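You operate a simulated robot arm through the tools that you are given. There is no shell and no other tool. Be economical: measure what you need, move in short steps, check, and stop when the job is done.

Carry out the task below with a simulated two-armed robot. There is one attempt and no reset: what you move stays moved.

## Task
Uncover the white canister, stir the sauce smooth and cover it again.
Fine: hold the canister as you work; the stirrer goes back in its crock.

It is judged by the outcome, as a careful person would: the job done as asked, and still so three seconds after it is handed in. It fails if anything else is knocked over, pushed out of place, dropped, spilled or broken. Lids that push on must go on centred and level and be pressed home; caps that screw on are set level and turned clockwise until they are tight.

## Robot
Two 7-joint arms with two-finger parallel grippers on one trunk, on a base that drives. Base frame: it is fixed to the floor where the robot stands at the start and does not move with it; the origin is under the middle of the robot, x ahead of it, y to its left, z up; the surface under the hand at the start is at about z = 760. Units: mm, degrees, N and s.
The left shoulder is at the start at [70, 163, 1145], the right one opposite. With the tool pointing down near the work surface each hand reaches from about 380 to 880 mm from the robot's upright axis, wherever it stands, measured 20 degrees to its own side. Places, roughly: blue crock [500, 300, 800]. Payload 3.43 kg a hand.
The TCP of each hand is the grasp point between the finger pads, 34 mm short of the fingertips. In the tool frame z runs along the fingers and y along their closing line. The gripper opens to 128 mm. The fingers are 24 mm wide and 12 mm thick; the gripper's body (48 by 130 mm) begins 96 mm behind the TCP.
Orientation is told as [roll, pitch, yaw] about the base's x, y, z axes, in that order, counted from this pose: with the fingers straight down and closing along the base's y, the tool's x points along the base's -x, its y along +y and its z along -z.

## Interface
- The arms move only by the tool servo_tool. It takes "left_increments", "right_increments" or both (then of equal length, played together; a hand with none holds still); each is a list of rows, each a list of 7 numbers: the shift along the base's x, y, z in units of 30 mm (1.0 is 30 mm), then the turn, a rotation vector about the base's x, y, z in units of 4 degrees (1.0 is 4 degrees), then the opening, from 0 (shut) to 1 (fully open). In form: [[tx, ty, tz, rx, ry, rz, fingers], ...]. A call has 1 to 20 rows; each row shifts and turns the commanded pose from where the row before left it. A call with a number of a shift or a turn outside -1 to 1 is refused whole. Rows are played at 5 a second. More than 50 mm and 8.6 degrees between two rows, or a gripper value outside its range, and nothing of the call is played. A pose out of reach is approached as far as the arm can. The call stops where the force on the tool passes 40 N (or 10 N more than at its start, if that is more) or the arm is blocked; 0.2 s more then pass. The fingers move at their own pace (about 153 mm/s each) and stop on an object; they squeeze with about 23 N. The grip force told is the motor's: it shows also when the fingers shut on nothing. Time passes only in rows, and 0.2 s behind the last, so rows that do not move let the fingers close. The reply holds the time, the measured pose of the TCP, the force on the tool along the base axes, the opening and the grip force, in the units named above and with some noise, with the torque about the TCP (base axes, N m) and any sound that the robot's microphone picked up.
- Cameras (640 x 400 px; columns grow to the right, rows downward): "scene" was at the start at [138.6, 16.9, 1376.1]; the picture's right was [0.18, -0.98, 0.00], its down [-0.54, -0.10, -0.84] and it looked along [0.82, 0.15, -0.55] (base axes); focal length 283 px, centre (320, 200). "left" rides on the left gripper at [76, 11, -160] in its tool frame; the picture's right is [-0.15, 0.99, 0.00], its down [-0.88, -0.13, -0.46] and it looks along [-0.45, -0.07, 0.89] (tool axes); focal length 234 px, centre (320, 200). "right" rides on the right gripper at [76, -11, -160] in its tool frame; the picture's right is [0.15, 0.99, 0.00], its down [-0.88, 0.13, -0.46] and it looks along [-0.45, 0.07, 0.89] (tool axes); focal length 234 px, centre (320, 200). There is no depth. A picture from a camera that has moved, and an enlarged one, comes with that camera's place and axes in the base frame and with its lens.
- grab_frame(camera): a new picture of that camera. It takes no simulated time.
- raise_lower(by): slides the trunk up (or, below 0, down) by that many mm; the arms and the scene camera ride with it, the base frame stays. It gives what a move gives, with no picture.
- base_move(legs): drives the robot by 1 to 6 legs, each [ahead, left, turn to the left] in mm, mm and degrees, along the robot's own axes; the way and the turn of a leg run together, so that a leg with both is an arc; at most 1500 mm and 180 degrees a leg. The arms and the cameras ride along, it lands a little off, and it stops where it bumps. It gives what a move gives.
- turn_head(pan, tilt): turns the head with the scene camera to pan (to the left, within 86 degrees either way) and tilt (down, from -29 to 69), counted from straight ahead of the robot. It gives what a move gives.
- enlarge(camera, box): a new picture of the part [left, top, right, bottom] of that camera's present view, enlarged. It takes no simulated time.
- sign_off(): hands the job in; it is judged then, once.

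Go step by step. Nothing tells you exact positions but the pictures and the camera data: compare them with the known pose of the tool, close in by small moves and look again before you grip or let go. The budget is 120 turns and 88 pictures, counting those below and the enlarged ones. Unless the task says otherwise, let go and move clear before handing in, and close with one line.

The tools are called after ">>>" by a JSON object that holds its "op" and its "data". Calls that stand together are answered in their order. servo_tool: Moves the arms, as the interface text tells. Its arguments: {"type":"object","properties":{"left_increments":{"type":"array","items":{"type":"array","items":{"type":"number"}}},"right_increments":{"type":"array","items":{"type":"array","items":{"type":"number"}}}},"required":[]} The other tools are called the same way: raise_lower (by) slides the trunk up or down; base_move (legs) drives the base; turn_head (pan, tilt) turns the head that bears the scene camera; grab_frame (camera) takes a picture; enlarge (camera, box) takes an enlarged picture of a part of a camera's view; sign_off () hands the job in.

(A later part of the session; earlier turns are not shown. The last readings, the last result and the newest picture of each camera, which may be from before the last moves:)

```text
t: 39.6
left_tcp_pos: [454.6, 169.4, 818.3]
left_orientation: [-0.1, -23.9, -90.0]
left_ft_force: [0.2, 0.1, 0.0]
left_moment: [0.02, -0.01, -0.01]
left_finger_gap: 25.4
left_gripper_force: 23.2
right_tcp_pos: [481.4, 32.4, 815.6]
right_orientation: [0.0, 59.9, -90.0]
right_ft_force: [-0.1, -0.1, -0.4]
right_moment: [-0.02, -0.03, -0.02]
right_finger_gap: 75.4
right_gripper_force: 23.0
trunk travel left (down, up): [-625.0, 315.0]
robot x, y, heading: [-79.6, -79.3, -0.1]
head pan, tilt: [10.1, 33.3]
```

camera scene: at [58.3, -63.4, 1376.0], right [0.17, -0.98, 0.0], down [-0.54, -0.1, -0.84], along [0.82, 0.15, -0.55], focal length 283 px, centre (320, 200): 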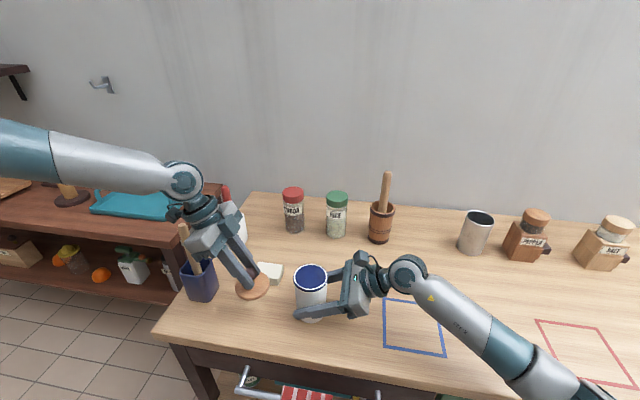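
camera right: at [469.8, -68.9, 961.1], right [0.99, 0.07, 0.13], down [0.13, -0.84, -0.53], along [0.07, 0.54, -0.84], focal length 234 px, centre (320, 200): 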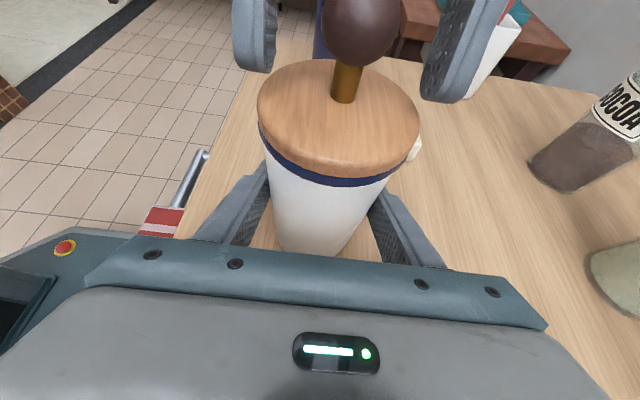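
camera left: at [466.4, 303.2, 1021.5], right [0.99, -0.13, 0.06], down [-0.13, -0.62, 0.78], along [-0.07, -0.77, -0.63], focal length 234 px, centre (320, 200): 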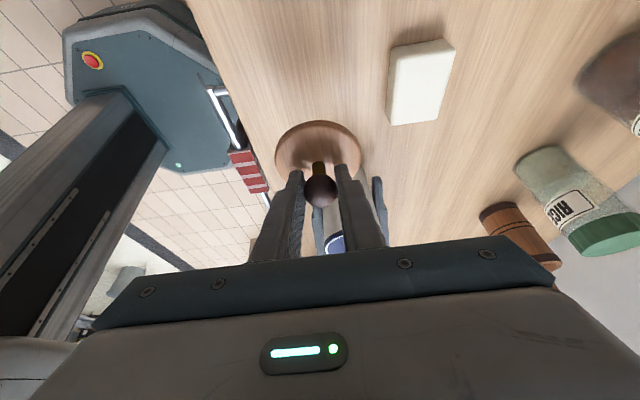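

Still no contact; continuing the careful descent.

>>> {"op": "servo_tool", "data": {"left_increments": [[0, 0, -0.05, 0, 0, 0, 0], [0, 0, -0.05, 0, 0, 0, 0], [0, 0, -0.05, 0, 0, 0, 0], [0, 0, -0.05, 0, 0, 0, 0], [0, 0, 0, 0, 0, 0, 0]]}}

>>> {"op": "enlarge", "data": {"camera": "left", "box": [240, 60, 420, 220]}}

```text
t: 40.8
left_tcp_pos: [454.9, 169.2, 812.8]
left_orientation: [-0.1, -24.0, -90.0]
left_ft_force: [1.3, -0.1, -1.0]
left_moment: [-0.02, 0.01, 0.0]
left_finger_gap: 25.5
left_gripper_force: 22.5
right_tcp_pos: [482.4, 30.9, 814.1]
right_orientation: [0.1, 59.8, -90.1]
right_ft_force: [-1.2, -0.3, -0.4]
right_moment: [0.03, -0.02, -0.03]
right_finger_gap: 75.5
right_gripper_force: 22.3
trunk travel left (down, up): [-625.0, 315.0]
robot x, y, heading: [-82.4, -81.4, -0.1]
head pan, tilt: [10.1, 33.3]
```

```text
2.50 times, centred on (330, 140) of left
camera zoom: at [466.5, 303.9, 927.4], right [0.99, -0.13, 0.06], down [-0.13, -0.62, 0.78], along [-0.07, -0.77, -0.63], focal length 585 px, centre (295, 350)
```

zoom: 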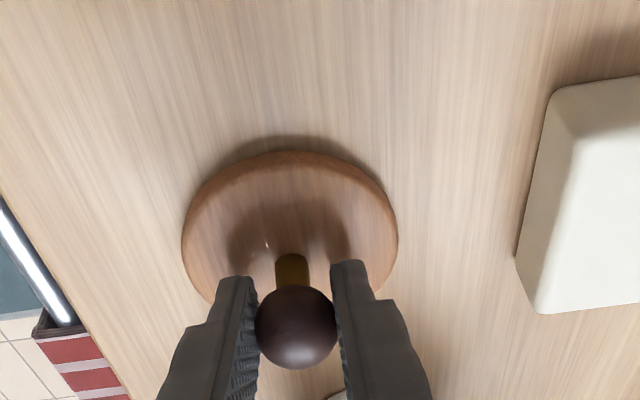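

Almost down; the contact shadow is closing up. A few more 1.5 mm steps.

>>> {"op": "servo_tool", "data": {"left_increments": [[0, 0, -0.05, 0, 0, 0, 0], [0, 0, -0.05, 0, 0, 0, 0], [0, 0, -0.05, 0, 0, 0, 0], [0, 0, 0, 0, 0, 0, 0]]}}

```text
t: 41.8
left_tcp_pos: [455.6, 169.9, 809.4]
left_orientation: [0.2, -24.1, -90.1]
left_ft_force: [1.6, 6.6, 22.0]
left_moment: [0.11, 0.16, 0.05]
left_finger_gap: 25.7
left_gripper_force: 22.7
right_tcp_pos: [480.7, 31.8, 815.8]
right_orientation: [0.2, 60.0, -89.8]
right_ft_force: [-0.1, -0.5, 0.4]
right_moment: [0.03, -0.05, -0.02]
right_finger_gap: 75.6
right_gripper_force: 23.1
trunk travel left (down, up): [-625.0, 315.0]
robot x, y, heading: [-82.8, -78.5, 0.1]
head pan, tilt: [10.1, 33.3]
```

The lid is resting on the table (TCP z≈810.5). I'll relieve the pressure, open, rise straight up, then look down into the canister.

>>> {"op": "servo_tool", "data": {"left_increments": [[0, 0, 0.05, 0, 0, 0, 0], [0, 0, 0, 0, 0, 0, 0.24], [0, 0, 0, 0, 0, 0, 0.35], [0, 0, 0, 0, 0, 0, 0.5], [0, 0, 0.5, 0, 0, 0, 0.5], [0, 0, 1, 0, 0, 0, 0.5], [0, 0, 1, 0, 0, 0, 0.5], [0, 0, 1, 0, 0, 0, 0.5], [0, 0, 1, 0, 0, 0, 0.5], [0, 0, 1, 0, 0, 0, 0.5], [0, 0, 0.6, 0, 0, 0, 0.5], [0.15, -0.45, 0, 1, 0, 0, 0.5], [0.15, -0.45, 0, 1, 0, 0, 0.5], [0.15, -0.45, 0, 1, 0, 0, 0.5], [0.15, -0.45, 0, 1, 0, 0, 0.5], [0.15, -0.45, 0, 1, 0, 0, 0.5], [0.15, -0.45, 0, 1, 0, 0, 0.5], [0, 0, 0, 0, 0, 0, 0.5]]}}

>>> {"op": "grab_frame", "data": {"camera": "left"}}

>>> {"op": "grab_frame", "data": {"camera": "scene"}}

```text
t: 45.6
left_tcp_pos: [481.4, 89.4, 992.7]
left_orientation: [-0.1, 0.0, -89.9]
left_ft_force: [0.1, -0.1, -0.8]
left_moment: [-0.01, 0.01, -0.02]
left_finger_gap: 63.9
left_gripper_force: 0.1
right_tcp_pos: [481.4, 32.8, 815.4]
right_orientation: [0.0, 60.0, -89.9]
right_ft_force: [-0.7, -0.5, 0.3]
right_moment: [0.03, 0.02, 0.0]
right_finger_gap: 75.6
right_gripper_force: 23.1
trunk travel left (down, up): [-625.0, 315.0]
robot x, y, heading: [-81.2, -80.9, -0.1]
head pan, tilt: [10.1, 33.3]
```

```text
52 pictures are left
camera left: at [492.9, 165.5, 1152.8], right [0.99, -0.15, 0.0], down [-0.13, -0.88, 0.46], along [-0.07, -0.45, -0.89], focal length 234 px, centre (320, 200)
```

left: 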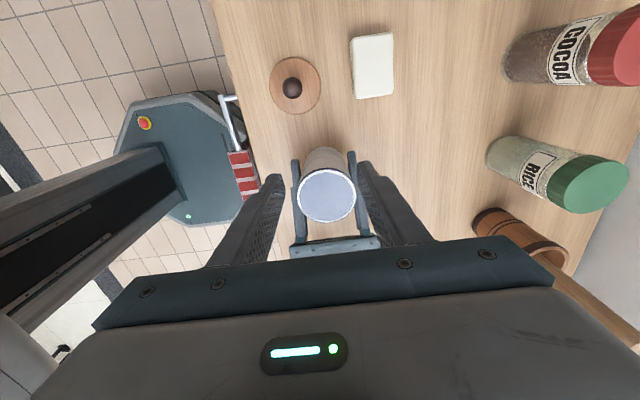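

```text
51 pictures are left
camera scene: at [57.9, -63.3, 1376.1], right [0.17, -0.98, 0.0], down [-0.54, -0.1, -0.84], along [0.82, 0.15, -0.55], focal length 283 px, centre (320, 200)
```

scene: 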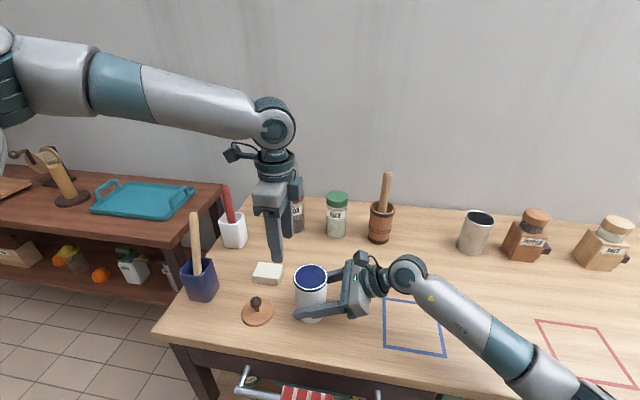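

>>> {"op": "enlarge", "data": {"camera": "left", "box": [270, 130, 390, 240]}}

>>> {"op": "enlarge", "data": {"camera": "scene", "box": [160, 195, 280, 335]}}

```text
3.64 times, centred on (330, 185) of left
camera zoom: at [492.9, 165.5, 1152.8], right [0.99, -0.15, 0.0], down [-0.13, -0.88, 0.46], along [-0.07, -0.45, -0.89], focal length 852 px, centre (284, 254)
```

zoom: 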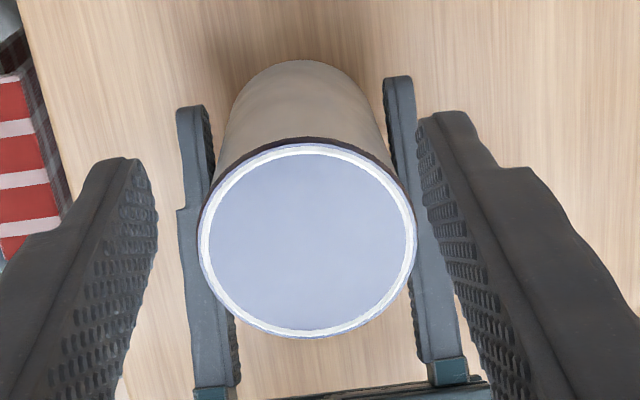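

```text
2.86 times, centred on (220, 265) of scene
camera zoom: at [57.9, -63.3, 1376.1], right [0.17, -0.98, 0.0], down [-0.54, -0.1, -0.84], along [0.82, 0.15, -0.55], focal length 808 px, centre (606, 14)
```

zoom: 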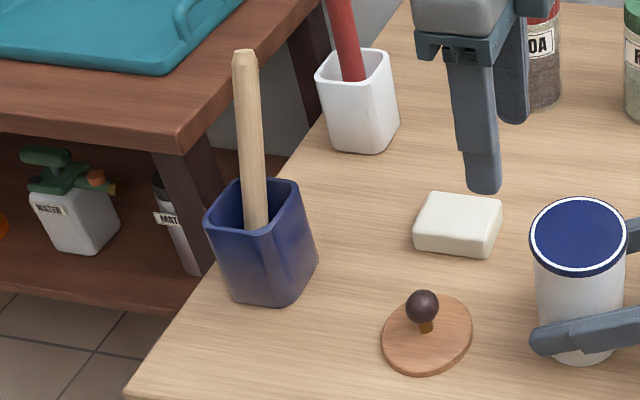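

The mouth is closed by a flush, glossy navy inner cover with a push-on rim of about 80 mm at z≈879–886, so uncovering means taking that off too. I'll bring the left fingers around its rim with a slight tilt for reach.

>>> {"op": "servo_tool", "data": {"left_increments": [[0, -0.3, 0, -1, 0, 0, 0.85], [0, -0.4, 0, -1, 0, 0, 0.85], [-0.02, -0.45, 0, -1, 0, 0, 0.85], [0, -0.47, 0, 0, 0, 0, 0.85], [0, 0, -0.9, 0, 0, 0, 0.85], [0, 0, -0.9, 0, 0, 0, 0.85], [0, 0, 0, 0, 0, 0, 0.85]]}}

>>> {"op": "grab_frame", "data": {"camera": "left"}}

```text
t: 47.2
left_tcp_pos: [480.6, 39.7, 937.7]
left_orientation: [-0.1, -12.1, -90.0]
left_ft_force: [0.1, -1.1, -0.2]
left_moment: [0.01, -0.01, 0.01]
left_finger_gap: 108.8
left_gripper_force: 0.0
right_tcp_pos: [482.0, 31.1, 815.6]
right_orientation: [0.0, 60.0, -90.0]
right_ft_force: [-0.3, -0.1, -0.2]
right_moment: [0.06, 0.02, -0.02]
right_finger_gap: 75.5
right_gripper_force: 22.4
trunk travel left (down, up): [-625.0, 315.0]
robot x, y, heading: [-78.1, -81.2, -0.1]
head pan, tilt: [10.1, 33.3]
```

```text
48 pictures are left
camera left: at [492.7, 148.1, 1077.8], right [0.99, -0.14, 0.03], down [-0.13, -0.77, 0.63], along [-0.07, -0.63, -0.78], focal length 234 px, centre (320, 200)
```

left: 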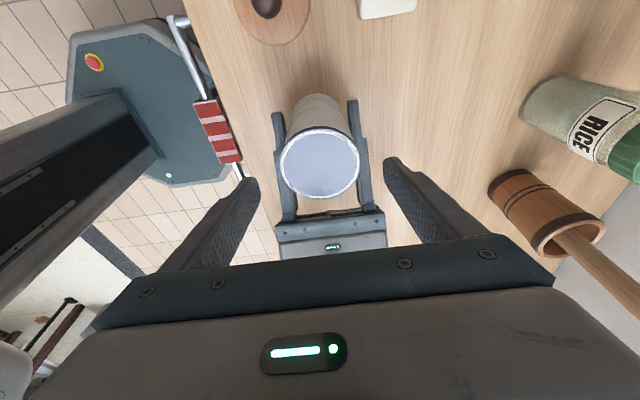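

Centred. Descending 30 mm around the rim.

>>> {"op": "servo_tool", "data": {"left_increments": [[0.01, 0.03, -0.5, 0, 0, 0, 0.8], [0, 0, -0.5, 0, 0, 0, 0.75], [0, 0, 0, 0, 0, 0, 0.72]]}}

>>> {"op": "enlarge", "data": {"camera": "left", "box": [220, 80, 420, 240]}}

>>> {"op": "enlarge", "data": {"camera": "right", "box": [220, 0, 460, 220]}}

```text
t: 48.0
left_tcp_pos: [478.1, 45.1, 909.9]
left_orientation: [0.1, -12.2, -90.1]
left_ft_force: [0.5, -0.2, 0.7]
left_moment: [0.02, -0.01, -0.07]
left_finger_gap: 92.0
left_gripper_force: 0.0
left hand out of reach, approached as far as the arm can: row 2
right_tcp_pos: [481.0, 32.6, 814.0]
right_orientation: [0.0, 59.9, -90.1]
right_ft_force: [-0.3, -0.1, -0.1]
right_moment: [0.01, -0.04, 0.01]
right_finger_gap: 75.8
right_gripper_force: 23.2
trunk travel left (down, up): [-625.0, 315.0]
robot x, y, heading: [-80.6, -77.4, -0.0]
head pan, tilt: [10.1, 33.3]
```

```text
2.50 times, centred on (320, 160) of left
camera zoom: at [490.2, 152.8, 1049.9], right [0.99, -0.14, 0.03], down [-0.13, -0.76, 0.63], along [-0.07, -0.63, -0.78], focal length 585 px, centre (320, 300)
```

zoom: 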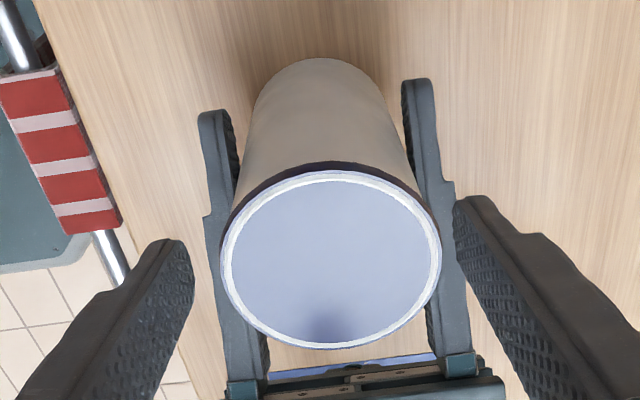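

```text
1.82 times, centred on (340, 110) of right
camera zoom: at [469.8, -68.9, 961.1], right [0.99, 0.07, 0.13], down [0.13, -0.84, -0.53], along [0.07, 0.54, -0.84], focal length 426 px, centre (284, 364)
```

zoom: 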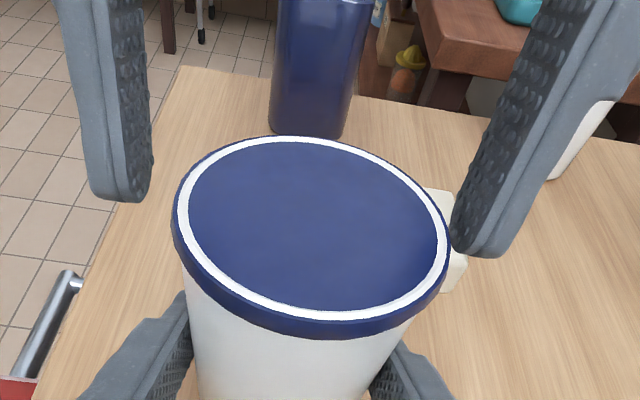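

Slightly out of reach at this tilt; I'll go back to 24° tilt and re-place the fingers around the rim.

>>> {"op": "servo_tool", "data": {"left_increments": [[0, 0, 0.5, 0, 0, 0, 0.85], [0, 0, 0, -1, 0, 0, 0.85], [0, 0, 0, -1, 0, 0, 0.85], [0, 0, 0, -1, 0, 0, 0.85], [0.1, 0.03, 0, 0, 0, 0, 0.8], [0, 0, -0.3, 0, 0, 0, 0.8], [0, 0, -0.33, 0, 0, 0, 0.78], [0, 0, 0, 0, 0, 0, 0.75]]}}

>>> {"op": "enlarge", "data": {"camera": "left", "box": [220, 80, 420, 240]}}

>>> {"op": "enlarge", "data": {"camera": "right", "box": [220, 0, 460, 220]}}

```text
t: 49.8
left_tcp_pos: [483.2, 47.1, 905.2]
left_orientation: [-0.1, -24.1, -90.0]
left_ft_force: [-0.4, -0.6, 0.6]
left_moment: [0.0, 0.01, 0.02]
left_finger_gap: 95.9
left_gripper_force: 0.0
right_tcp_pos: [481.3, 32.7, 814.8]
right_orientation: [0.0, 59.9, -90.0]
right_ft_force: [0.6, -0.2, -0.1]
right_moment: [0.04, -0.08, -0.02]
right_finger_gap: 75.5
right_gripper_force: 22.9
trunk travel left (down, up): [-625.0, 315.0]
robot x, y, heading: [-79.0, -82.5, -0.3]
head pan, tilt: [10.1, 33.3]
```

```text
2.50 times, centred on (320, 160) of left
camera zoom: at [493.8, 181.4, 1020.4], right [0.99, -0.13, 0.06], down [-0.13, -0.62, 0.78], along [-0.07, -0.77, -0.63], focal length 585 px, centre (320, 300)
```

zoom: 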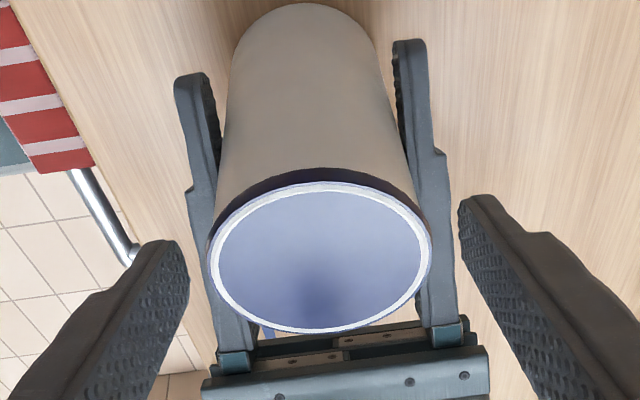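

```text
1.82 times, centred on (340, 110) of right
camera zoom: at [469.8, -68.9, 961.1], right [0.99, 0.07, 0.13], down [0.13, -0.84, -0.53], along [0.07, 0.54, -0.84], focal length 426 px, centre (284, 364)
```

zoom: 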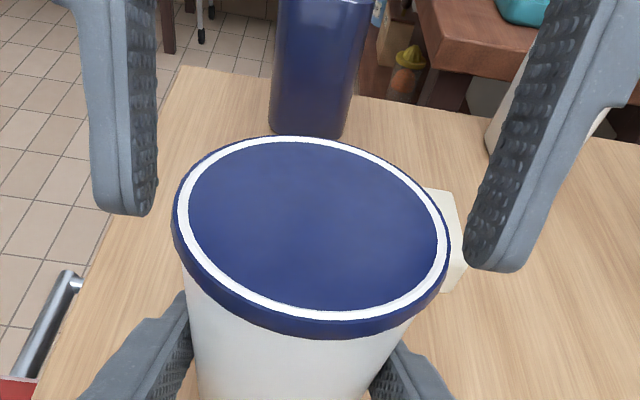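

Tips straddle the rim just below its top. Centre by −1.7 mm and close gently on the rim.

>>> {"op": "servo_tool", "data": {"left_increments": [[-0.05, -0.1, 0, 0, 0, 0, 0.72], [0, 0, 0, 0, 0, 0, 0.69], [0, 0, 0, 0, 0, 0, 0.66], [0, 0, 0, 0, 0, 0, 0.64], [0, 0, 0, 0, 0, 0, 0.62], [0, 0, 0, 0, 0, 0, 0.6], [0, 0, 0, 0, 0, 0, 0.55], [0, 0, 0, 0, 0, 0, 0.4], [0, 0, 0, 0, 0, 0, 0.4]]}}

>>> {"op": "enlarge", "data": {"camera": "right", "box": [220, 0, 460, 220]}}

```text
t: 51.8
left_tcp_pos: [480.0, 43.4, 907.3]
left_orientation: [0.1, -24.1, -90.0]
left_ft_force: [8.0, 0.3, -0.7]
left_moment: [0.06, -0.35, 0.12]
left_finger_gap: 78.2
left_gripper_force: 22.8
right_tcp_pos: [481.3, 33.2, 815.2]
right_orientation: [-0.1, 59.8, -90.0]
right_ft_force: [-8.6, -2.1, 1.2]
right_moment: [0.02, -0.44, 0.0]
right_finger_gap: 75.6
right_gripper_force: 22.9
trunk travel left (down, up): [-625.0, 315.0]
robot x, y, heading: [-77.3, -81.2, -0.1]
head pan, tilt: [10.1, 33.3]
```

```text
1.82 times, centred on (340, 110) of right
camera zoom: at [469.6, -68.8, 961.1], right [0.99, 0.07, 0.13], down [0.13, -0.84, -0.53], along [0.07, 0.54, -0.84], focal length 426 px, centre (284, 364)
```

zoom: 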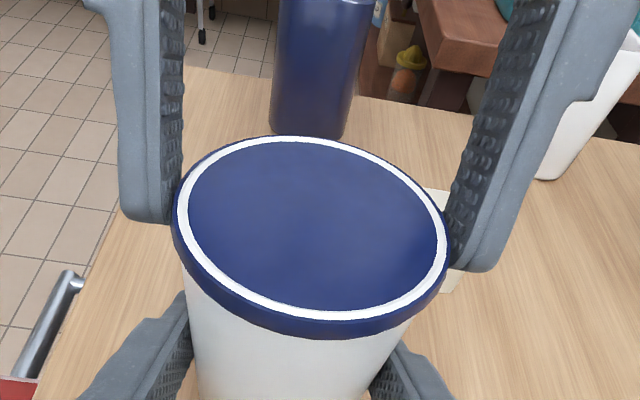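

The rim is gripped (78 mm). I'll ease the 8 N side force and pull up gently.

>>> {"op": "servo_tool", "data": {"left_increments": [[0.03, 0, 0, 0, 0, 0, 0.4], [0, 0, 0.05, 0, 0, 0, 0.4], [0, 0, 0.05, 0, 0, 0, 0.4], [0, 0, 0.05, 0, 0, 0, 0.4]]}}

```text
t: 52.8
left_tcp_pos: [479.8, 44.1, 910.4]
left_orientation: [-0.2, -23.9, -90.0]
left_ft_force: [5.8, 3.3, -14.6]
left_moment: [0.27, -0.37, 0.06]
left_finger_gap: 78.7
left_gripper_force: 22.8
right_tcp_pos: [482.1, 33.0, 815.9]
right_orientation: [0.1, 60.0, -89.8]
right_ft_force: [-5.4, -3.7, 11.7]
right_moment: [0.15, -0.24, 0.01]
right_finger_gap: 75.7
right_gripper_force: 22.9
trunk travel left (down, up): [-625.0, 315.0]
robot x, y, heading: [-78.1, -83.6, -0.2]
head pan, tilt: [10.1, 33.3]
```

It resists with about 15 N. I'll pull a little more and watch.

>>> {"op": "servo_tool", "data": {"left_increments": [[0, 0, 0.05, 0, 0, 0, 0.4], [0, 0, 0.05, 0, 0, 0, 0.4]]}}

>>> {"op": "enlarge", "data": {"camera": "right", "box": [220, 0, 460, 220]}}

```text
t: 53.4
left_tcp_pos: [481.5, 43.6, 913.5]
left_orientation: [-0.1, -24.1, -90.0]
left_ft_force: [0.7, 1.9, -16.9]
left_moment: [0.18, -0.07, -0.08]
left_finger_gap: 78.5
left_gripper_force: 22.8
right_tcp_pos: [481.7, 32.0, 814.7]
right_orientation: [0.1, 60.0, -89.9]
right_ft_force: [-1.3, -1.3, 12.6]
right_moment: [0.12, -0.1, 0.1]
right_finger_gap: 75.7
right_gripper_force: 22.8
trunk travel left (down, up): [-625.0, 315.0]
robot x, y, heading: [-81.0, -82.8, -0.1]
head pan, tilt: [10.1, 33.3]
```

```text
1.82 times, centred on (340, 110) of right
camera zoom: at [470.3, -69.0, 961.6], right [0.99, 0.07, 0.13], down [0.13, -0.84, -0.53], along [0.07, 0.54, -0.84], focal length 426 px, centre (284, 364)
```

zoom: 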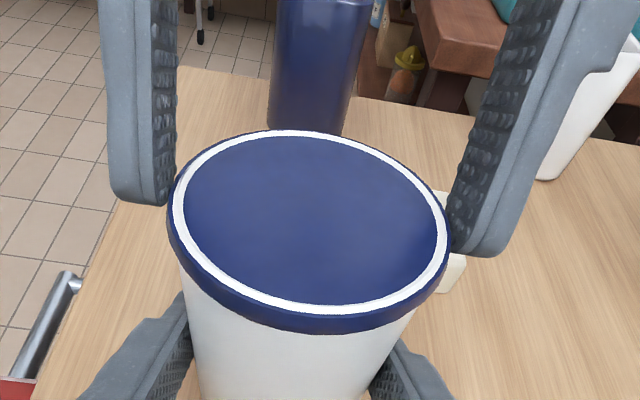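

The fingers are slipping on the rim and the cover isn't popping off straight. It may be a screw cap, so I'll regrip slightly lower and try a counter-clockwise twist.

>>> {"op": "servo_tool", "data": {"left_increments": [[0, 0, -0.1, 0, 0, 0, 0.66], [0, 0, -0.15, 0, 0, 0, 0.66], [0, -0.03, -0.1, 0, 0, 0, 0.66], [0, 0, 0, 0, 0, 0, 0.6], [0, 0, 0, 0, 0, 0, 0.4], [0, 0, 0, 0, 0, 0, 0.4]]}}

>>> {"op": "enlarge", "data": {"camera": "right", "box": [220, 0, 460, 220]}}

```text
t: 54.8
left_tcp_pos: [481.5, 41.7, 904.4]
left_orientation: [0.0, -24.1, -90.0]
left_ft_force: [-9.4, 0.2, 9.4]
left_moment: [-0.11, 0.49, -0.06]
left_finger_gap: 78.4
left_gripper_force: 22.9
right_tcp_pos: [482.0, 33.1, 814.8]
right_orientation: [0.0, 59.9, -90.1]
right_ft_force: [8.2, 0.3, -12.8]
right_moment: [-0.01, 0.33, -0.05]
right_finger_gap: 75.6
right_gripper_force: 23.3
trunk travel left (down, up): [-625.0, 315.0]
robot x, y, heading: [-80.3, -85.4, -0.2]
head pan, tilt: [10.1, 33.3]
```

```text
1.82 times, centred on (340, 110) of right
camera zoom: at [470.3, -69.2, 960.3], right [0.99, 0.07, 0.13], down [0.13, -0.84, -0.53], along [0.07, 0.54, -0.84], focal length 426 px, centre (284, 364)
```

zoom: 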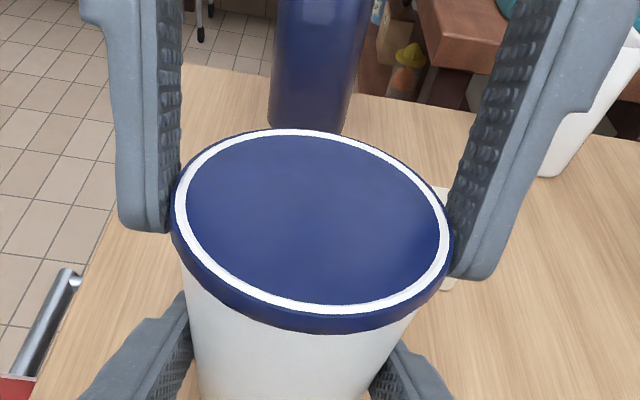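

>>> {"op": "servo_tool", "data": {"left_increments": [[-0.03, 0, 0, 0, 0, 0, 0.4], [0, 0, 0, 0, 0, 0.5, 0.4], [-0.01, 0, 0, 0, 0, 0.5, 0.4], [-0.01, 0, 0, 0, 0, 0.5, 0.4]]}}

>>> {"op": "enlarge", "data": {"camera": "right", "box": [220, 0, 460, 220]}}

```text
t: 55.8
left_tcp_pos: [479.5, 43.8, 902.8]
left_orientation: [-0.1, -24.1, -84.0]
left_ft_force: [1.0, 0.4, 0.3]
left_moment: [-0.03, 0.17, -0.25]
left_finger_gap: 78.0
left_gripper_force: 23.0
right_tcp_pos: [482.6, 34.6, 816.6]
right_orientation: [0.1, 60.0, -89.8]
right_ft_force: [-0.8, -0.5, -2.4]
right_moment: [0.08, -0.18, 0.31]
right_finger_gap: 74.7
right_gripper_force: 23.3
trunk travel left (down, up): [-625.0, 315.0]
robot x, y, heading: [-80.9, -79.2, -0.3]
head pan, tilt: [10.1, 33.3]
```

```text
1.82 times, centred on (340, 110) of right
camera zoom: at [469.6, -68.7, 961.8], right [0.99, 0.07, 0.13], down [0.13, -0.83, -0.53], along [0.07, 0.55, -0.84], focal length 426 px, centre (284, 364)
```

zoom: 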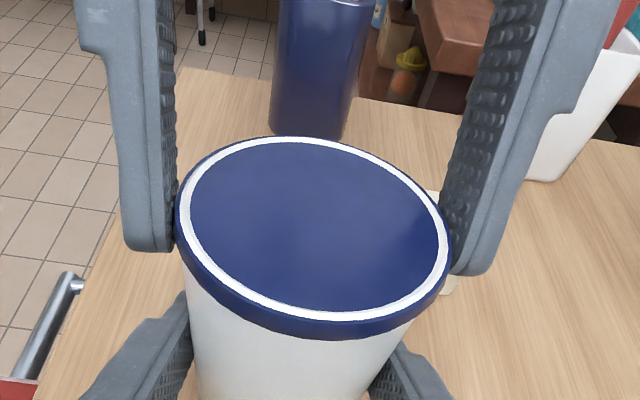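

The twist yields at only about 0.25 N m, so the cover itself seems to be turning. I'll keep turning counter-clockwise about the cover's axis.

>>> {"op": "servo_tool", "data": {"left_increments": [[-0.02, 0, 0, 0, 0, 1, 0.4], [-0.02, 0, 0, 0, 0, 1, 0.4], [-0.02, -0.005, 0, 0, 0, 1, 0.4], [-0.02, -0.005, 0, 0, 0, 1, 0.4], [-0.018, -0.008, 0, 0, 0, 1, 0.4], [-0.018, -0.008, 0, 0, 0, 1, 0.4]]}}

>>> {"op": "enlarge", "data": {"camera": "right", "box": [220, 0, 460, 220]}}

```text
t: 57.2
left_tcp_pos: [476.7, 41.9, 904.1]
left_orientation: [-0.1, -24.1, -60.1]
left_ft_force: [-1.3, -0.4, 0.5]
left_moment: [0.05, 0.06, -0.43]
left_finger_gap: 77.9
left_gripper_force: 23.3
right_tcp_pos: [481.5, 33.0, 814.0]
right_orientation: [0.0, 59.9, -90.0]
right_ft_force: [-0.1, 0.5, -4.5]
right_moment: [-0.08, 0.05, 0.39]
right_finger_gap: 70.3
right_gripper_force: 22.9
trunk travel left (down, up): [-625.0, 315.0]
robot x, y, heading: [-84.8, -81.0, -0.4]
head pan, tilt: [10.1, 33.3]
```

```text
1.82 times, centred on (340, 110) of right
camera zoom: at [470.1, -69.1, 960.8], right [0.99, 0.07, 0.13], down [0.13, -0.84, -0.53], along [0.07, 0.54, -0.84], focal length 426 px, centre (284, 364)
```

zoom: 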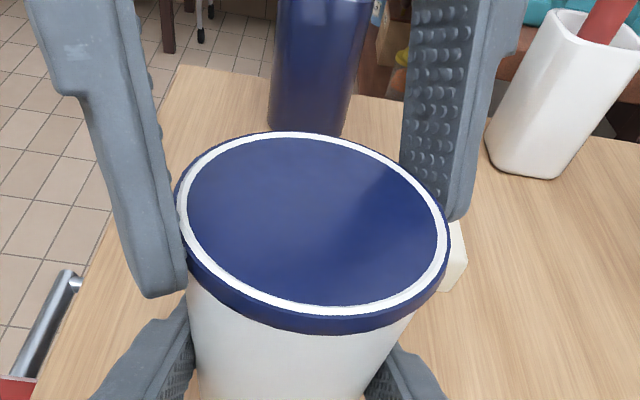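

The right gap dropped from 75.6 to 70.3 mm, so the body is slightly faceted and turned with the cover until its flats seated in the right hand. It is now keyed there, so I'll keep twisting to see whether the cover turns against it.

>>> {"op": "servo_tool", "data": {"left_increments": [[-0.015, -0.01, 0, 0, 0, 1, 0.4], [-0.015, -0.01, 0, 0, 0, 1, 0.4], [-0.015, -0.01, 0, 0, 0, 1, 0.4]]}}

```text
t: 58.0
left_tcp_pos: [474.1, 41.5, 903.6]
left_orientation: [-0.1, -24.0, -48.0]
left_ft_force: [-8.4, -1.9, 2.7]
left_moment: [0.08, 0.18, 0.04]
left_finger_gap: 74.3
left_gripper_force: 23.2
right_tcp_pos: [482.1, 32.4, 813.8]
right_orientation: [-0.1, 59.9, -90.1]
right_ft_force: [9.1, 2.2, -4.3]
right_moment: [-0.27, 0.54, -0.13]
right_finger_gap: 70.5
right_gripper_force: 22.8
trunk travel left (down, up): [-625.0, 315.0]
robot x, y, heading: [-78.5, -81.6, -0.1]
head pan, tilt: [10.1, 33.3]
```

Now the left fingers are settling onto the cover's flats too. A little further and both hands will be keyed for a true test.

>>> {"op": "servo_tool", "data": {"left_increments": [[-0.01, -0.01, 0, 0, 0, 1, 0.4], [-0.01, -0.015, 0, 0, 0, 1, 0.4], [-0.01, -0.015, 0, 0, 0, 1, 0.4]]}}

```text
t: 58.8
left_tcp_pos: [475.6, 39.2, 903.9]
left_orientation: [-0.1, -24.0, -36.0]
left_ft_force: [-6.3, -0.6, -2.6]
left_moment: [0.11, 0.36, -1.09]
left_finger_gap: 73.8
left_gripper_force: 22.8
right_tcp_pos: [480.7, 32.2, 815.4]
right_orientation: [0.2, 59.9, -89.9]
right_ft_force: [6.5, 1.1, 0.3]
right_moment: [-0.2, 0.21, 1.04]
right_finger_gap: 73.0
right_gripper_force: 22.8
trunk travel left (down, up): [-625.0, 315.0]
robot x, y, heading: [-76.8, -79.7, -0.0]
head pan, tilt: [10.1, 33.3]
```

The cover and body turn as one at about 1 N m, so it isn't simply unscrewing. Before forcing anything I'll test what that glossy navy disc is: let go, and touch it lightly with closed fingertips.

>>> {"op": "servo_tool", "data": {"left_increments": [[0, 0, 0, 0, 0, -1, 0.62], [0, 0, 0, 0, 0, 0, 0.75], [0, 0, 0.8, 0, 0, 0, 0.75], [0, 0, 0.8, 0, 0, 0, 0.4], [0, 0, 0, 0, 0, -1, 0.1], [0, 0, 0, 0, 0, -1, 0], [0, 0, 0, 0, 0, -1, 0], [0, 0, 0, 0, 0, -1, 0], [0, 0, 0, 0, 0, -1, 0], [0, 0, 0, 0, 0, -1, 0], [0, 0, 0, 0, 0, -1, 0], [0, 0, 0, 0, 0, -1, 0], [0, 0, 0, 0, 0, -1, 0], [0, 0, 0, 0, 0, -1, 0], [0, 0, 0, 0, 0, -1, 0], [0, 0, 0, 0, 0, -1, 0], [0, 0, 0, 0, 0, -0.5, 0]]}}

>>> {"op": "enlarge", "data": {"camera": "left", "box": [240, 80, 400, 220]}}

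>>> {"op": "enlarge", "data": {"camera": "scene", "box": [280, 240, 360, 330]}}

```text
t: 62.4
left_tcp_pos: [474.7, 40.2, 950.8]
left_orientation: [-0.2, -24.1, -90.2]
left_ft_force: [0.4, 0.2, 0.1]
left_moment: [0.02, 0.0, 0.01]
left_finger_gap: 0.1
left_gripper_force: 23.2
right_tcp_pos: [481.3, 32.3, 814.5]
right_orientation: [0.0, 59.9, -90.0]
right_ft_force: [-0.8, -1.3, -1.4]
right_moment: [0.02, 0.11, 0.02]
right_finger_gap: 70.5
right_gripper_force: 23.0
trunk travel left (down, up): [-625.0, 315.0]
robot x, y, heading: [-84.6, -79.0, -0.1]
head pan, tilt: [10.1, 33.3]
```

```text
2.86 times, centred on (320, 150) of left
camera zoom: at [486.0, 174.0, 1066.8], right [0.99, -0.14, 0.06], down [-0.13, -0.62, 0.78], along [-0.07, -0.77, -0.63], focal length 669 px, centre (320, 343)
```

zoom: 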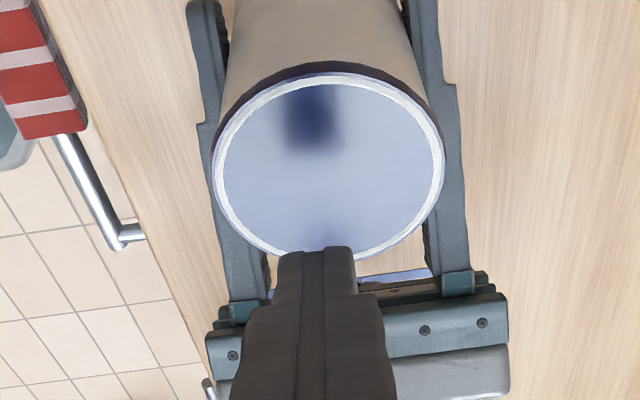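

```text
4.44 times, centred on (320, 285) of scene
camera zoom: at [58.3, -63.6, 1376.1], right [0.17, -0.98, 0.0], down [-0.54, -0.1, -0.84], along [0.82, 0.15, -0.55], focal length 1256 px, centre (320, -178)
```

zoom: 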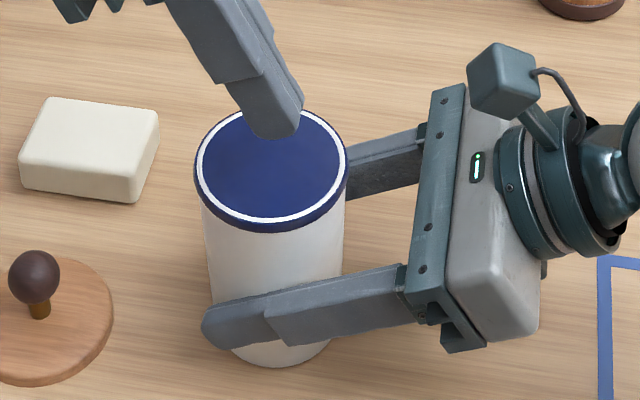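

>>> {"op": "servo_tool", "data": {"left_increments": [[0.2, 0.3, -0.4, 0, 0, 0, 0], [0, 0, -0.4, 0, 0, 0, 0], [0, 0, -0.1, 0, 0, 0, 0], [0, 0, -0.04, 0, 0, 0, 0], [0, 0, -0.04, 0, 0, 0, 0], [0, 0, -0.04, 0, 0, 0, 0]]}}

```text
t: 63.8
left_tcp_pos: [480.4, 49.9, 920.8]
left_orientation: [-0.1, -23.9, -89.9]
left_ft_force: [-0.2, -0.1, -0.7]
left_moment: [0.0, -0.01, -0.03]
left_finger_gap: 0.0
left_gripper_force: 22.9
right_tcp_pos: [482.1, 32.5, 815.0]
right_orientation: [0.0, 59.9, -90.1]
right_ft_force: [1.2, 1.3, -1.1]
right_moment: [0.1, 0.05, -0.06]
right_finger_gap: 70.4
right_gripper_force: 23.0
trunk travel left (down, up): [-625.0, 315.0]
robot x, y, heading: [-78.2, -81.6, -0.1]
head pan, tilt: [10.1, 33.3]
```

>>> {"op": "servo_tool", "data": {"left_increments": [[0, 0, -0.04, 0, 0, 0, 0], [0, 0, -0.04, 0, 0, 0, 0], [0, 0, -0.04, 0, 0, 0, 0]]}}

>>> {"op": "enlarge", "data": {"camera": "right", "box": [220, 0, 460, 220]}}

```text
t: 64.6
left_tcp_pos: [480.5, 49.9, 918.0]
left_orientation: [-0.1, -24.0, -90.0]
left_ft_force: [-0.3, 0.5, 0.8]
left_moment: [-0.01, 0.04, 0.02]
left_finger_gap: 0.0
left_gripper_force: 23.1
right_tcp_pos: [480.5, 32.7, 813.9]
right_orientation: [0.0, 59.9, -90.0]
right_ft_force: [0.8, 0.8, -0.1]
right_moment: [0.09, 0.05, -0.03]
right_finger_gap: 70.4
right_gripper_force: 23.1
trunk travel left (down, up): [-625.0, 315.0]
robot x, y, heading: [-82.1, -79.1, -0.1]
head pan, tilt: [10.1, 33.3]
```

```text
1.82 times, centred on (340, 110) of right
camera zoom: at [469.8, -68.9, 961.1], right [0.99, 0.07, 0.13], down [0.13, -0.84, -0.53], along [0.07, 0.54, -0.84], focal length 426 px, centre (284, 364)
```

zoom: 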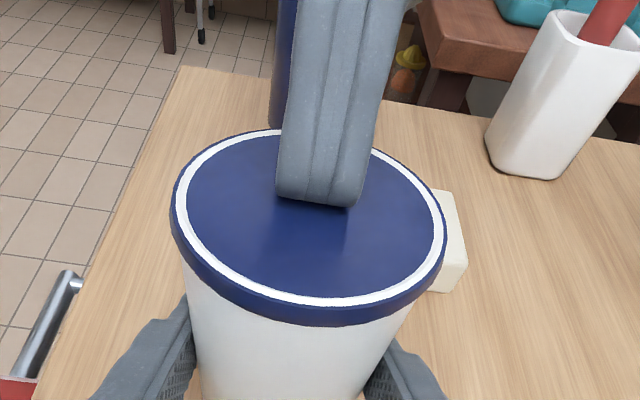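

No contact force yet, and the cover looks about 3 mm higher than before, so the canister was lifted a little in the right grip. Continue touching down.

>>> {"op": "servo_tool", "data": {"left_increments": [[0, 0, -0.05, 0, 0, 0, 0], [0, 0, -0.05, 0, 0, 0, 0], [0, 0, -0.05, 0, 0, 0, 0]]}}

>>> {"op": "enlarge", "data": {"camera": "right", "box": [220, 0, 460, 220]}}

```text
t: 65.4
left_tcp_pos: [479.4, 49.8, 912.4]
left_orientation: [0.0, -24.0, -90.1]
left_ft_force: [-0.1, 0.3, -0.8]
left_moment: [-0.04, -0.02, 0.01]
left_finger_gap: 0.1
left_gripper_force: 23.1
right_tcp_pos: [480.8, 32.6, 814.9]
right_orientation: [0.0, 60.0, -90.0]
right_ft_force: [-0.6, 0.6, -0.7]
right_moment: [0.08, 0.1, -0.05]
right_finger_gap: 70.4
right_gripper_force: 23.0
trunk travel left (down, up): [-625.0, 315.0]
robot x, y, heading: [-76.2, -82.1, -0.0]
head pan, tilt: [10.1, 33.3]
```

```text
1.82 times, centred on (340, 110) of right
camera zoom: at [469.8, -68.9, 961.1], right [0.99, 0.07, 0.13], down [0.13, -0.84, -0.53], along [0.07, 0.54, -0.84], focal length 426 px, centre (284, 364)
```

zoom: 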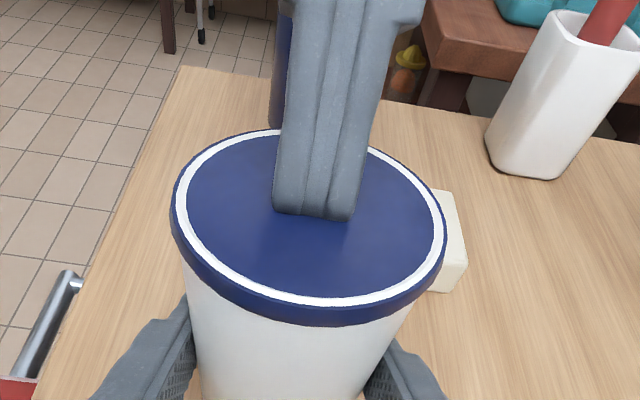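

No contact force although the tips should already be below the surface level, which suggests a liquid. Looking from the left camera.

>>> {"op": "enlarge", "data": {"camera": "left", "box": [250, 90, 390, 230]}}

```text
2.86 times, centred on (320, 160) of left
camera zoom: at [491.7, 183.2, 1027.8], right [0.99, -0.13, 0.06], down [-0.13, -0.62, 0.78], along [-0.07, -0.77, -0.63], focal length 669 px, centre (320, 314)
```

zoom: 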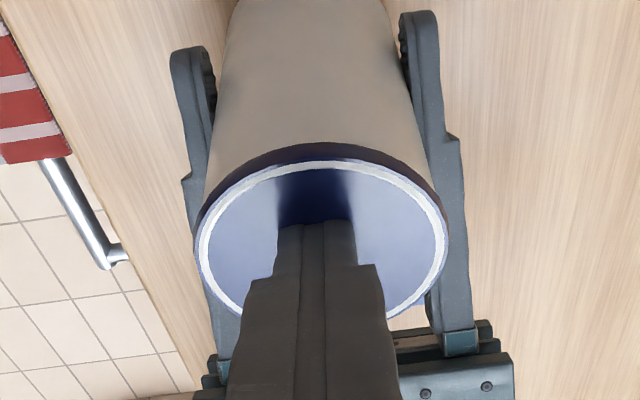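

>>> {"op": "servo_tool", "data": {"left_increments": [[0, 0, -0.05, 0, 0, 0, 0], [0, 0, -0.05, 0, 0, 0, 0]]}}

```text
t: 66.0
left_tcp_pos: [479.7, 49.6, 909.7]
left_orientation: [-0.1, -24.0, -90.0]
left_ft_force: [-0.2, 0.0, 0.2]
left_moment: [0.01, 0.02, 0.01]
left_finger_gap: 0.0
left_gripper_force: 22.8
right_tcp_pos: [481.6, 31.9, 814.8]
right_orientation: [0.0, 59.8, -90.1]
right_ft_force: [0.3, 0.0, -0.3]
right_moment: [0.04, 0.1, 0.01]
right_finger_gap: 70.3
right_gripper_force: 22.3
trunk travel left (down, up): [-625.0, 315.0]
robot x, y, heading: [-79.2, -79.8, -0.3]
head pan, tilt: [10.1, 33.3]
```

The navy disc gives no resistance: it is the open, glossy sauce, and the navy band is the canister's own rim, so nothing more needs removing. I'll set the canister firmly back down with the right hand, raise the left and go look at the stirrer.

>>> {"op": "servo_tool", "data": {"left_increments": [[0, 0, 0.5, 0, 0, 0, 0], [0, 0, 1, 0, 0, 0, 0], [0, 0, 1, 0, 0, 0, 0], [0, 0, 1, 0, 0, 0, 0], [0, 0, 1, 0, 0, 0, 0], [0, 0, 1, 0, 0, 0, 0.3], [0, 0, 0.8, 1, 0, 0, 0.5]], "right_increments": [[0, 0, 0, 0, 0, 0, 0.3], [0, 0, -0.03, 0, 0, 0, 0.3], [0, 0, -0.03, 0, 0, 0, 0.3], [0, 0, -0.03, 0, 0, 0, 0.3], [0, 0, 0, 0, 0, 0, 0.3], [0, 0, 0, 0, 0, 0, 0.3], [0, 0, 0, 0, 0, 0, 0.3]]}}

>>> {"op": "enlarge", "data": {"camera": "right", "box": [220, 0, 460, 220]}}

```text
t: 67.6
left_tcp_pos: [480.7, 46.8, 1098.4]
left_orientation: [0.0, -19.9, -90.0]
left_ft_force: [-0.3, -0.1, 0.6]
left_moment: [0.01, -0.02, 0.02]
left_finger_gap: 64.1
left_gripper_force: 0.1
right_tcp_pos: [482.6, 32.3, 815.3]
right_orientation: [0.2, 60.0, -89.9]
right_ft_force: [1.4, -3.4, 10.8]
right_moment: [0.09, 0.34, 0.1]
right_finger_gap: 70.1
right_gripper_force: 23.1
trunk travel left (down, up): [-625.0, 315.0]
robot x, y, heading: [-79.8, -81.4, -0.4]
head pan, tilt: [10.1, 33.3]
```

```text
1.82 times, centred on (340, 110) of right
camera zoom: at [470.3, -69.6, 959.9], right [0.99, 0.07, 0.13], down [0.13, -0.83, -0.53], along [0.07, 0.55, -0.84], focal length 426 px, centre (284, 364)
```

zoom: 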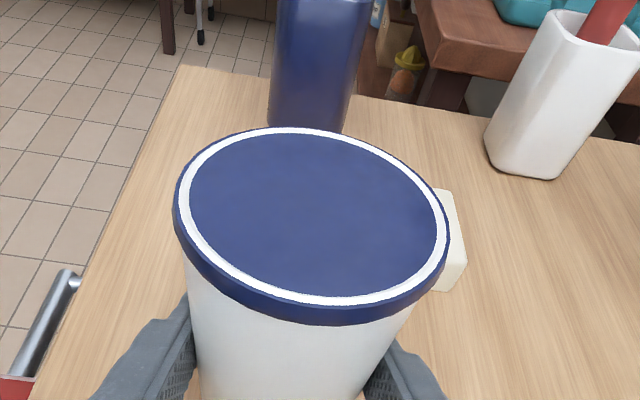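

The canister is standing on the table (10 N reaction), just shifted about 3 mm in y. I'll relieve the pressure and move the left hand over to view the stirrer.

>>> {"op": "servo_tool", "data": {"left_increments": [[0, 0.93, 0, 0, 0, 0, 0.5], [0, 0.93, 0, 0, 0, 0, 0.5], [0, 0.93, 0, 0, 0, 0, 0.5], [0, 0.93, 0, 0, 0, 0, 0.5], [0, 0.93, 0, 0, 0, 0, 0.5], [0, 0.93, 0, 0, 0, 0, 0.5], [0, 0.93, 0, 0, 0, 0, 0.5], [0, 0.93, 0, 0, 0, 0, 0.5], [0, 0.93, 0, 0, 0, 0, 0.5]], "right_increments": [[0, 0, 0.04, 0, 0, 0, 0.3], [0, 0, 0, 0, 0, 0, 0.3], [0, 0, 0, 0, 0, 0, 0.3], [0, 0, 0, 0, 0, 0, 0.3], [0, 0, 0, 0, 0, 0, 0.3], [0, 0, 0, 0, 0, 0, 0.3], [0, 0, 0, 0, 0, 0, 0.3], [0, 0, 0, 0, 0, 0, 0.3], [0, 0, 0, 0, 0, 0, 0.3]]}}

>>> {"op": "grab_frame", "data": {"camera": "left"}}

>>> {"op": "grab_frame", "data": {"camera": "scene"}}

```text
t: 69.6
left_tcp_pos: [479.3, 302.2, 1099.7]
left_orientation: [-0.1, -20.1, -90.0]
left_ft_force: [-0.7, -0.2, -0.6]
left_moment: [0.0, -0.03, -0.03]
left_finger_gap: 63.9
left_gripper_force: 0.0
right_tcp_pos: [482.1, 32.0, 814.2]
right_orientation: [-0.1, 59.8, -90.1]
right_ft_force: [0.6, -0.8, -0.1]
right_moment: [0.11, 0.05, -0.03]
right_finger_gap: 70.5
right_gripper_force: 23.1
trunk travel left (down, up): [-625.0, 315.0]
robot x, y, heading: [-80.2, -78.8, 0.0]
head pan, tilt: [10.1, 33.3]
```

```text
32 pictures are left
camera left: at [491.5, 427.1, 1222.8], right [0.99, -0.14, 0.05], down [-0.13, -0.67, 0.73], along [-0.07, -0.73, -0.68], focal length 234 px, centre (320, 200)
```

left: 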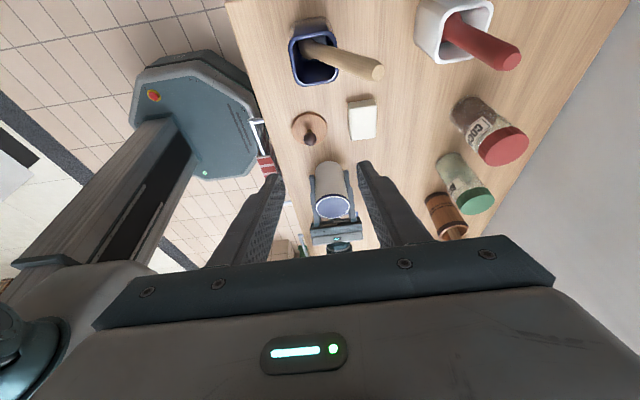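

```text
31 pictures are left
camera scene: at [57.9, -62.8, 1376.1], right [0.17, -0.98, 0.0], down [-0.54, -0.1, -0.84], along [0.82, 0.15, -0.55], focal length 283 px, centre (320, 200)
```

scene: 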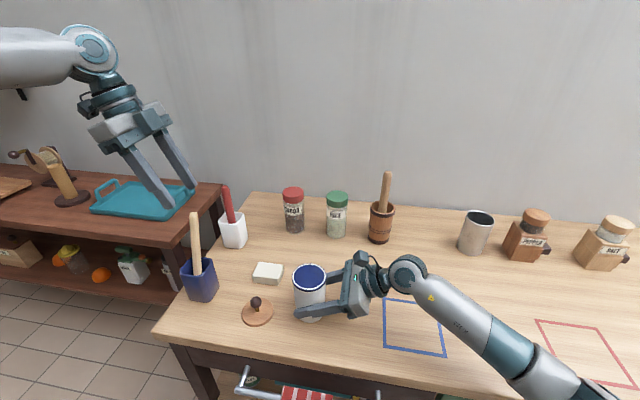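

The stirrer's handle top is at about [550, 336, 973], leaning roughly 29° towards +x in its crock. I'll turn the left tool back to vertical with yaw 0, so the lean lies in the pad plane, and view it from there.

>>> {"op": "servo_tool", "data": {"left_increments": [[0, 0.2, 0, 1, 0, 0, 0.5], [0, 0.2, 0, 1, 0, 0, 0.5], [0, 0.2, 0, 1, 0, 0, 0.5], [0, 0.2, 0, 1, 0, 0, 0.5], [0, 0.2, 0, 1, 0, 0, 0.5], [0, 0, 0, 0, 0, 1, 0.5], [0, 0, 0, 0, 0, 1, 0.5], [0, 0, 0, 0, 0, 1, 0.5], [0, 0, 0, 0, 0, 1, 0.5], [0, 0, 0, 0, 0, 1, 0.5], [0, 0, 0, 0, 0, 1, 0.5], [0, 0, 0, 0, 0, 1, 0.5], [0, 0, 0, 0, 0, 1, 0.5], [0, 0, 0, 0, 0, 1, 0.5], [0, 0, 0, 0, 0, 1, 0.5], [0, 0, 0, 0, 0, 1, 0.5], [0, 0, 0, 0, 0, 1, 0.5], [0, 0, 0, 0, 0, 1, 0.5], [0, 0, 0, 0, 0, 1, 0.5], [0, 0, 0, 0, 0, 1, 0.5]]}}

>>> {"op": "servo_tool", "data": {"left_increments": [[0.3, 0, 0, 0, 0, 1, 0.5], [0.3, 0, 0, 0, 0, 1, 0.5], [0.3, 0, 0, 0, 0, 1, 0.5], [0.3, 0, 0, 0, 0, 1, 0.5], [0.3, 0, 0, 0, 0, 1, 0.5], [0, 0, 0, 0, 0, 1, 0.5], [0, 0, 0, 0, 0, 1, 0.5], [0, 0, 0, 0, 0, 0.5, 0.5], [0, 0, 0, 0, 0, 0, 0.5]]}}

>>> {"op": "grab_frame", "data": {"camera": "left"}}

>>> {"op": "enlarge", "data": {"camera": "scene", "box": [160, 195, 280, 335]}}

```text
t: 73.8
left_tcp_pos: [481.1, 330.3, 1098.4]
left_orientation: [-0.1, 0.0, -29.9]
left_ft_force: [1.2, -0.3, -0.1]
left_moment: [0.0, -0.02, -0.01]
left_finger_gap: 64.1
left_gripper_force: 0.1
right_tcp_pos: [482.3, 32.5, 814.7]
right_orientation: [0.1, 59.9, -89.9]
right_ft_force: [0.8, -0.4, -2.8]
right_moment: [-0.03, 0.0, 0.0]
right_finger_gap: 70.1
right_gripper_force: 23.4
trunk travel left (down, up): [-625.0, 315.0]
robot x, y, heading: [-79.9, -81.9, 0.0]
head pan, tilt: [10.1, 33.3]
```

```text
t: 75.8
left_tcp_pos: [526.3, 330.1, 1098.8]
left_orientation: [-0.1, 0.0, 0.0]
left_ft_force: [-0.1, 0.3, 0.4]
left_moment: [-0.02, -0.02, -0.02]
left_finger_gap: 63.5
left_gripper_force: 0.1
right_tcp_pos: [481.8, 33.1, 814.6]
right_orientation: [-0.1, 59.9, -90.0]
right_ft_force: [-0.4, 0.6, -2.3]
right_moment: [0.04, 0.0, 0.0]
right_finger_gap: 70.2
right_gripper_force: 22.7
trunk travel left (down, up): [-625.0, 315.0]
robot x, y, heading: [-85.7, -84.5, -0.0]
head pan, tilt: [10.1, 33.3]
```

```text
30 pictures are left
camera left: at [450.0, 341.7, 1258.5], right [0.15, 0.99, 0.0], down [0.88, -0.13, 0.46], along [0.45, -0.07, -0.89], focal length 234 px, centre (320, 200)
```

left: 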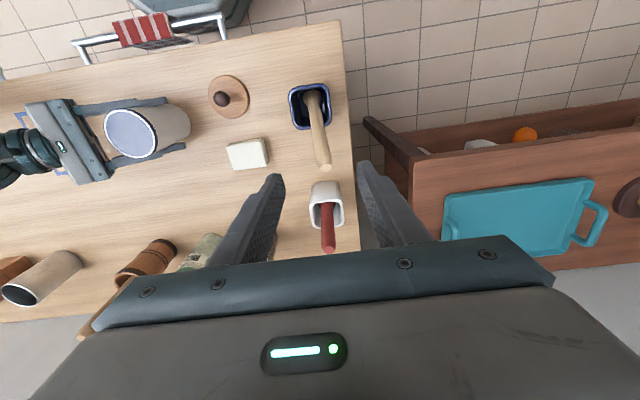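

```text
2.86 times, centred on (220, 265) of scene
camera zoom: at [58.5, -63.5, 1376.0], right [0.17, -0.98, 0.0], down [-0.54, -0.1, -0.84], along [0.82, 0.15, -0.55], focal length 808 px, centre (606, 14)
```

zoom: 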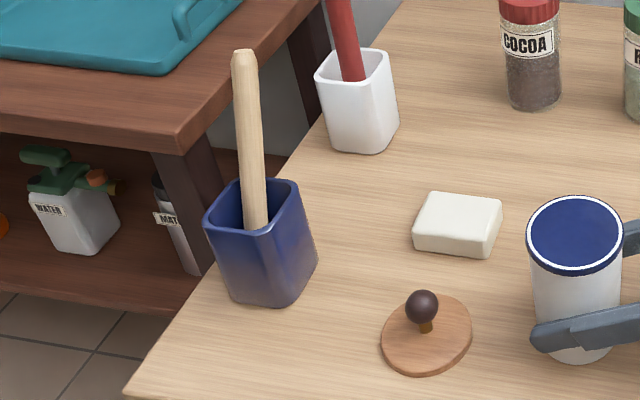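

The handle leans about 21° towards +x with almost no lean in y, top at about [546, 331, 973]. Descending with open fingers astride it to z≈945.

>>> {"op": "servo_tool", "data": {"left_increments": [[0.3, 0, -1, 0, 0, 0, 0.5], [0, 0, -1, 0, 0, 0, 0.5], [0, 0, -1, 0, 0, 0, 0.5], [0, 0, -0.9, 0, 0, 0, 0.5], [0, 0, -0.6, 0, 0, 0, 0.5], [0, 0, -0.6, 0, 0, 0, 0.5], [0, 0, 0, 0, 0, 0, 0.5]]}}

>>> {"op": "grab_frame", "data": {"camera": "left"}}

>>> {"op": "enlarge", "data": {"camera": "scene", "box": [150, 185, 270, 325]}}

```text
t: 77.4
left_tcp_pos: [534.8, 329.9, 946.0]
left_orientation: [-0.1, 0.1, 0.0]
left_ft_force: [-0.3, -0.2, 0.1]
left_moment: [0.02, 0.0, 0.03]
left_finger_gap: 63.8
left_gripper_force: 0.1
right_tcp_pos: [483.1, 32.6, 813.9]
right_orientation: [0.0, 59.9, -90.0]
right_ft_force: [-1.1, -0.1, -1.0]
right_moment: [0.03, 0.08, 0.01]
right_finger_gap: 70.0
right_gripper_force: 23.1
trunk travel left (down, up): [-625.0, 315.0]
robot x, y, heading: [-82.4, -80.0, -0.3]
head pan, tilt: [10.1, 33.3]
```

```text
28 pictures are left
camera left: at [458.1, 341.9, 1105.6], right [0.15, 0.99, 0.0], down [0.88, -0.13, 0.46], along [0.45, -0.07, -0.89], focal length 234 px, centre (320, 200)
```

left: 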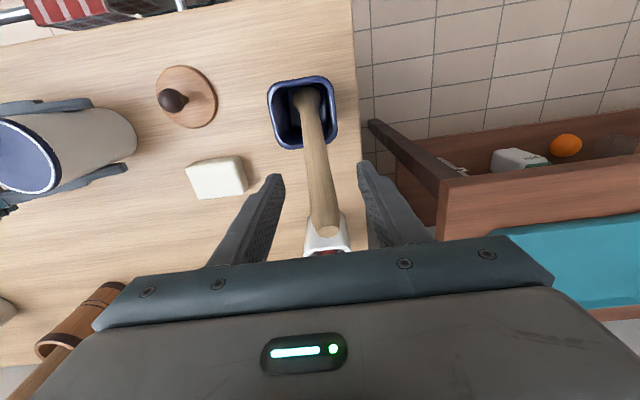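

```text
2.86 times, centred on (210, 255) of scene
camera zoom: at [58.3, -63.5, 1376.1], right [0.17, -0.98, 0.0], down [-0.54, -0.1, -0.84], along [0.82, 0.15, -0.55], focal length 808 px, centre (634, 43)
```

zoom: 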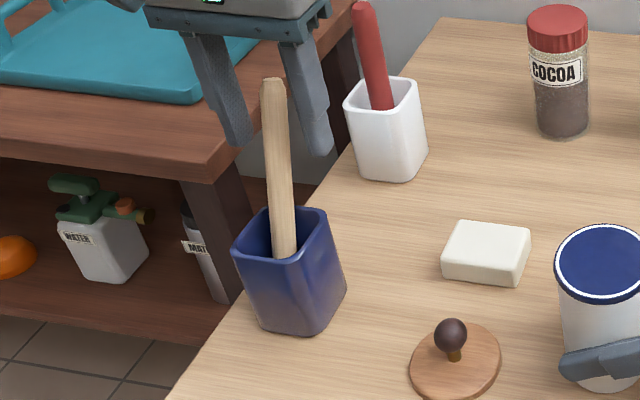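

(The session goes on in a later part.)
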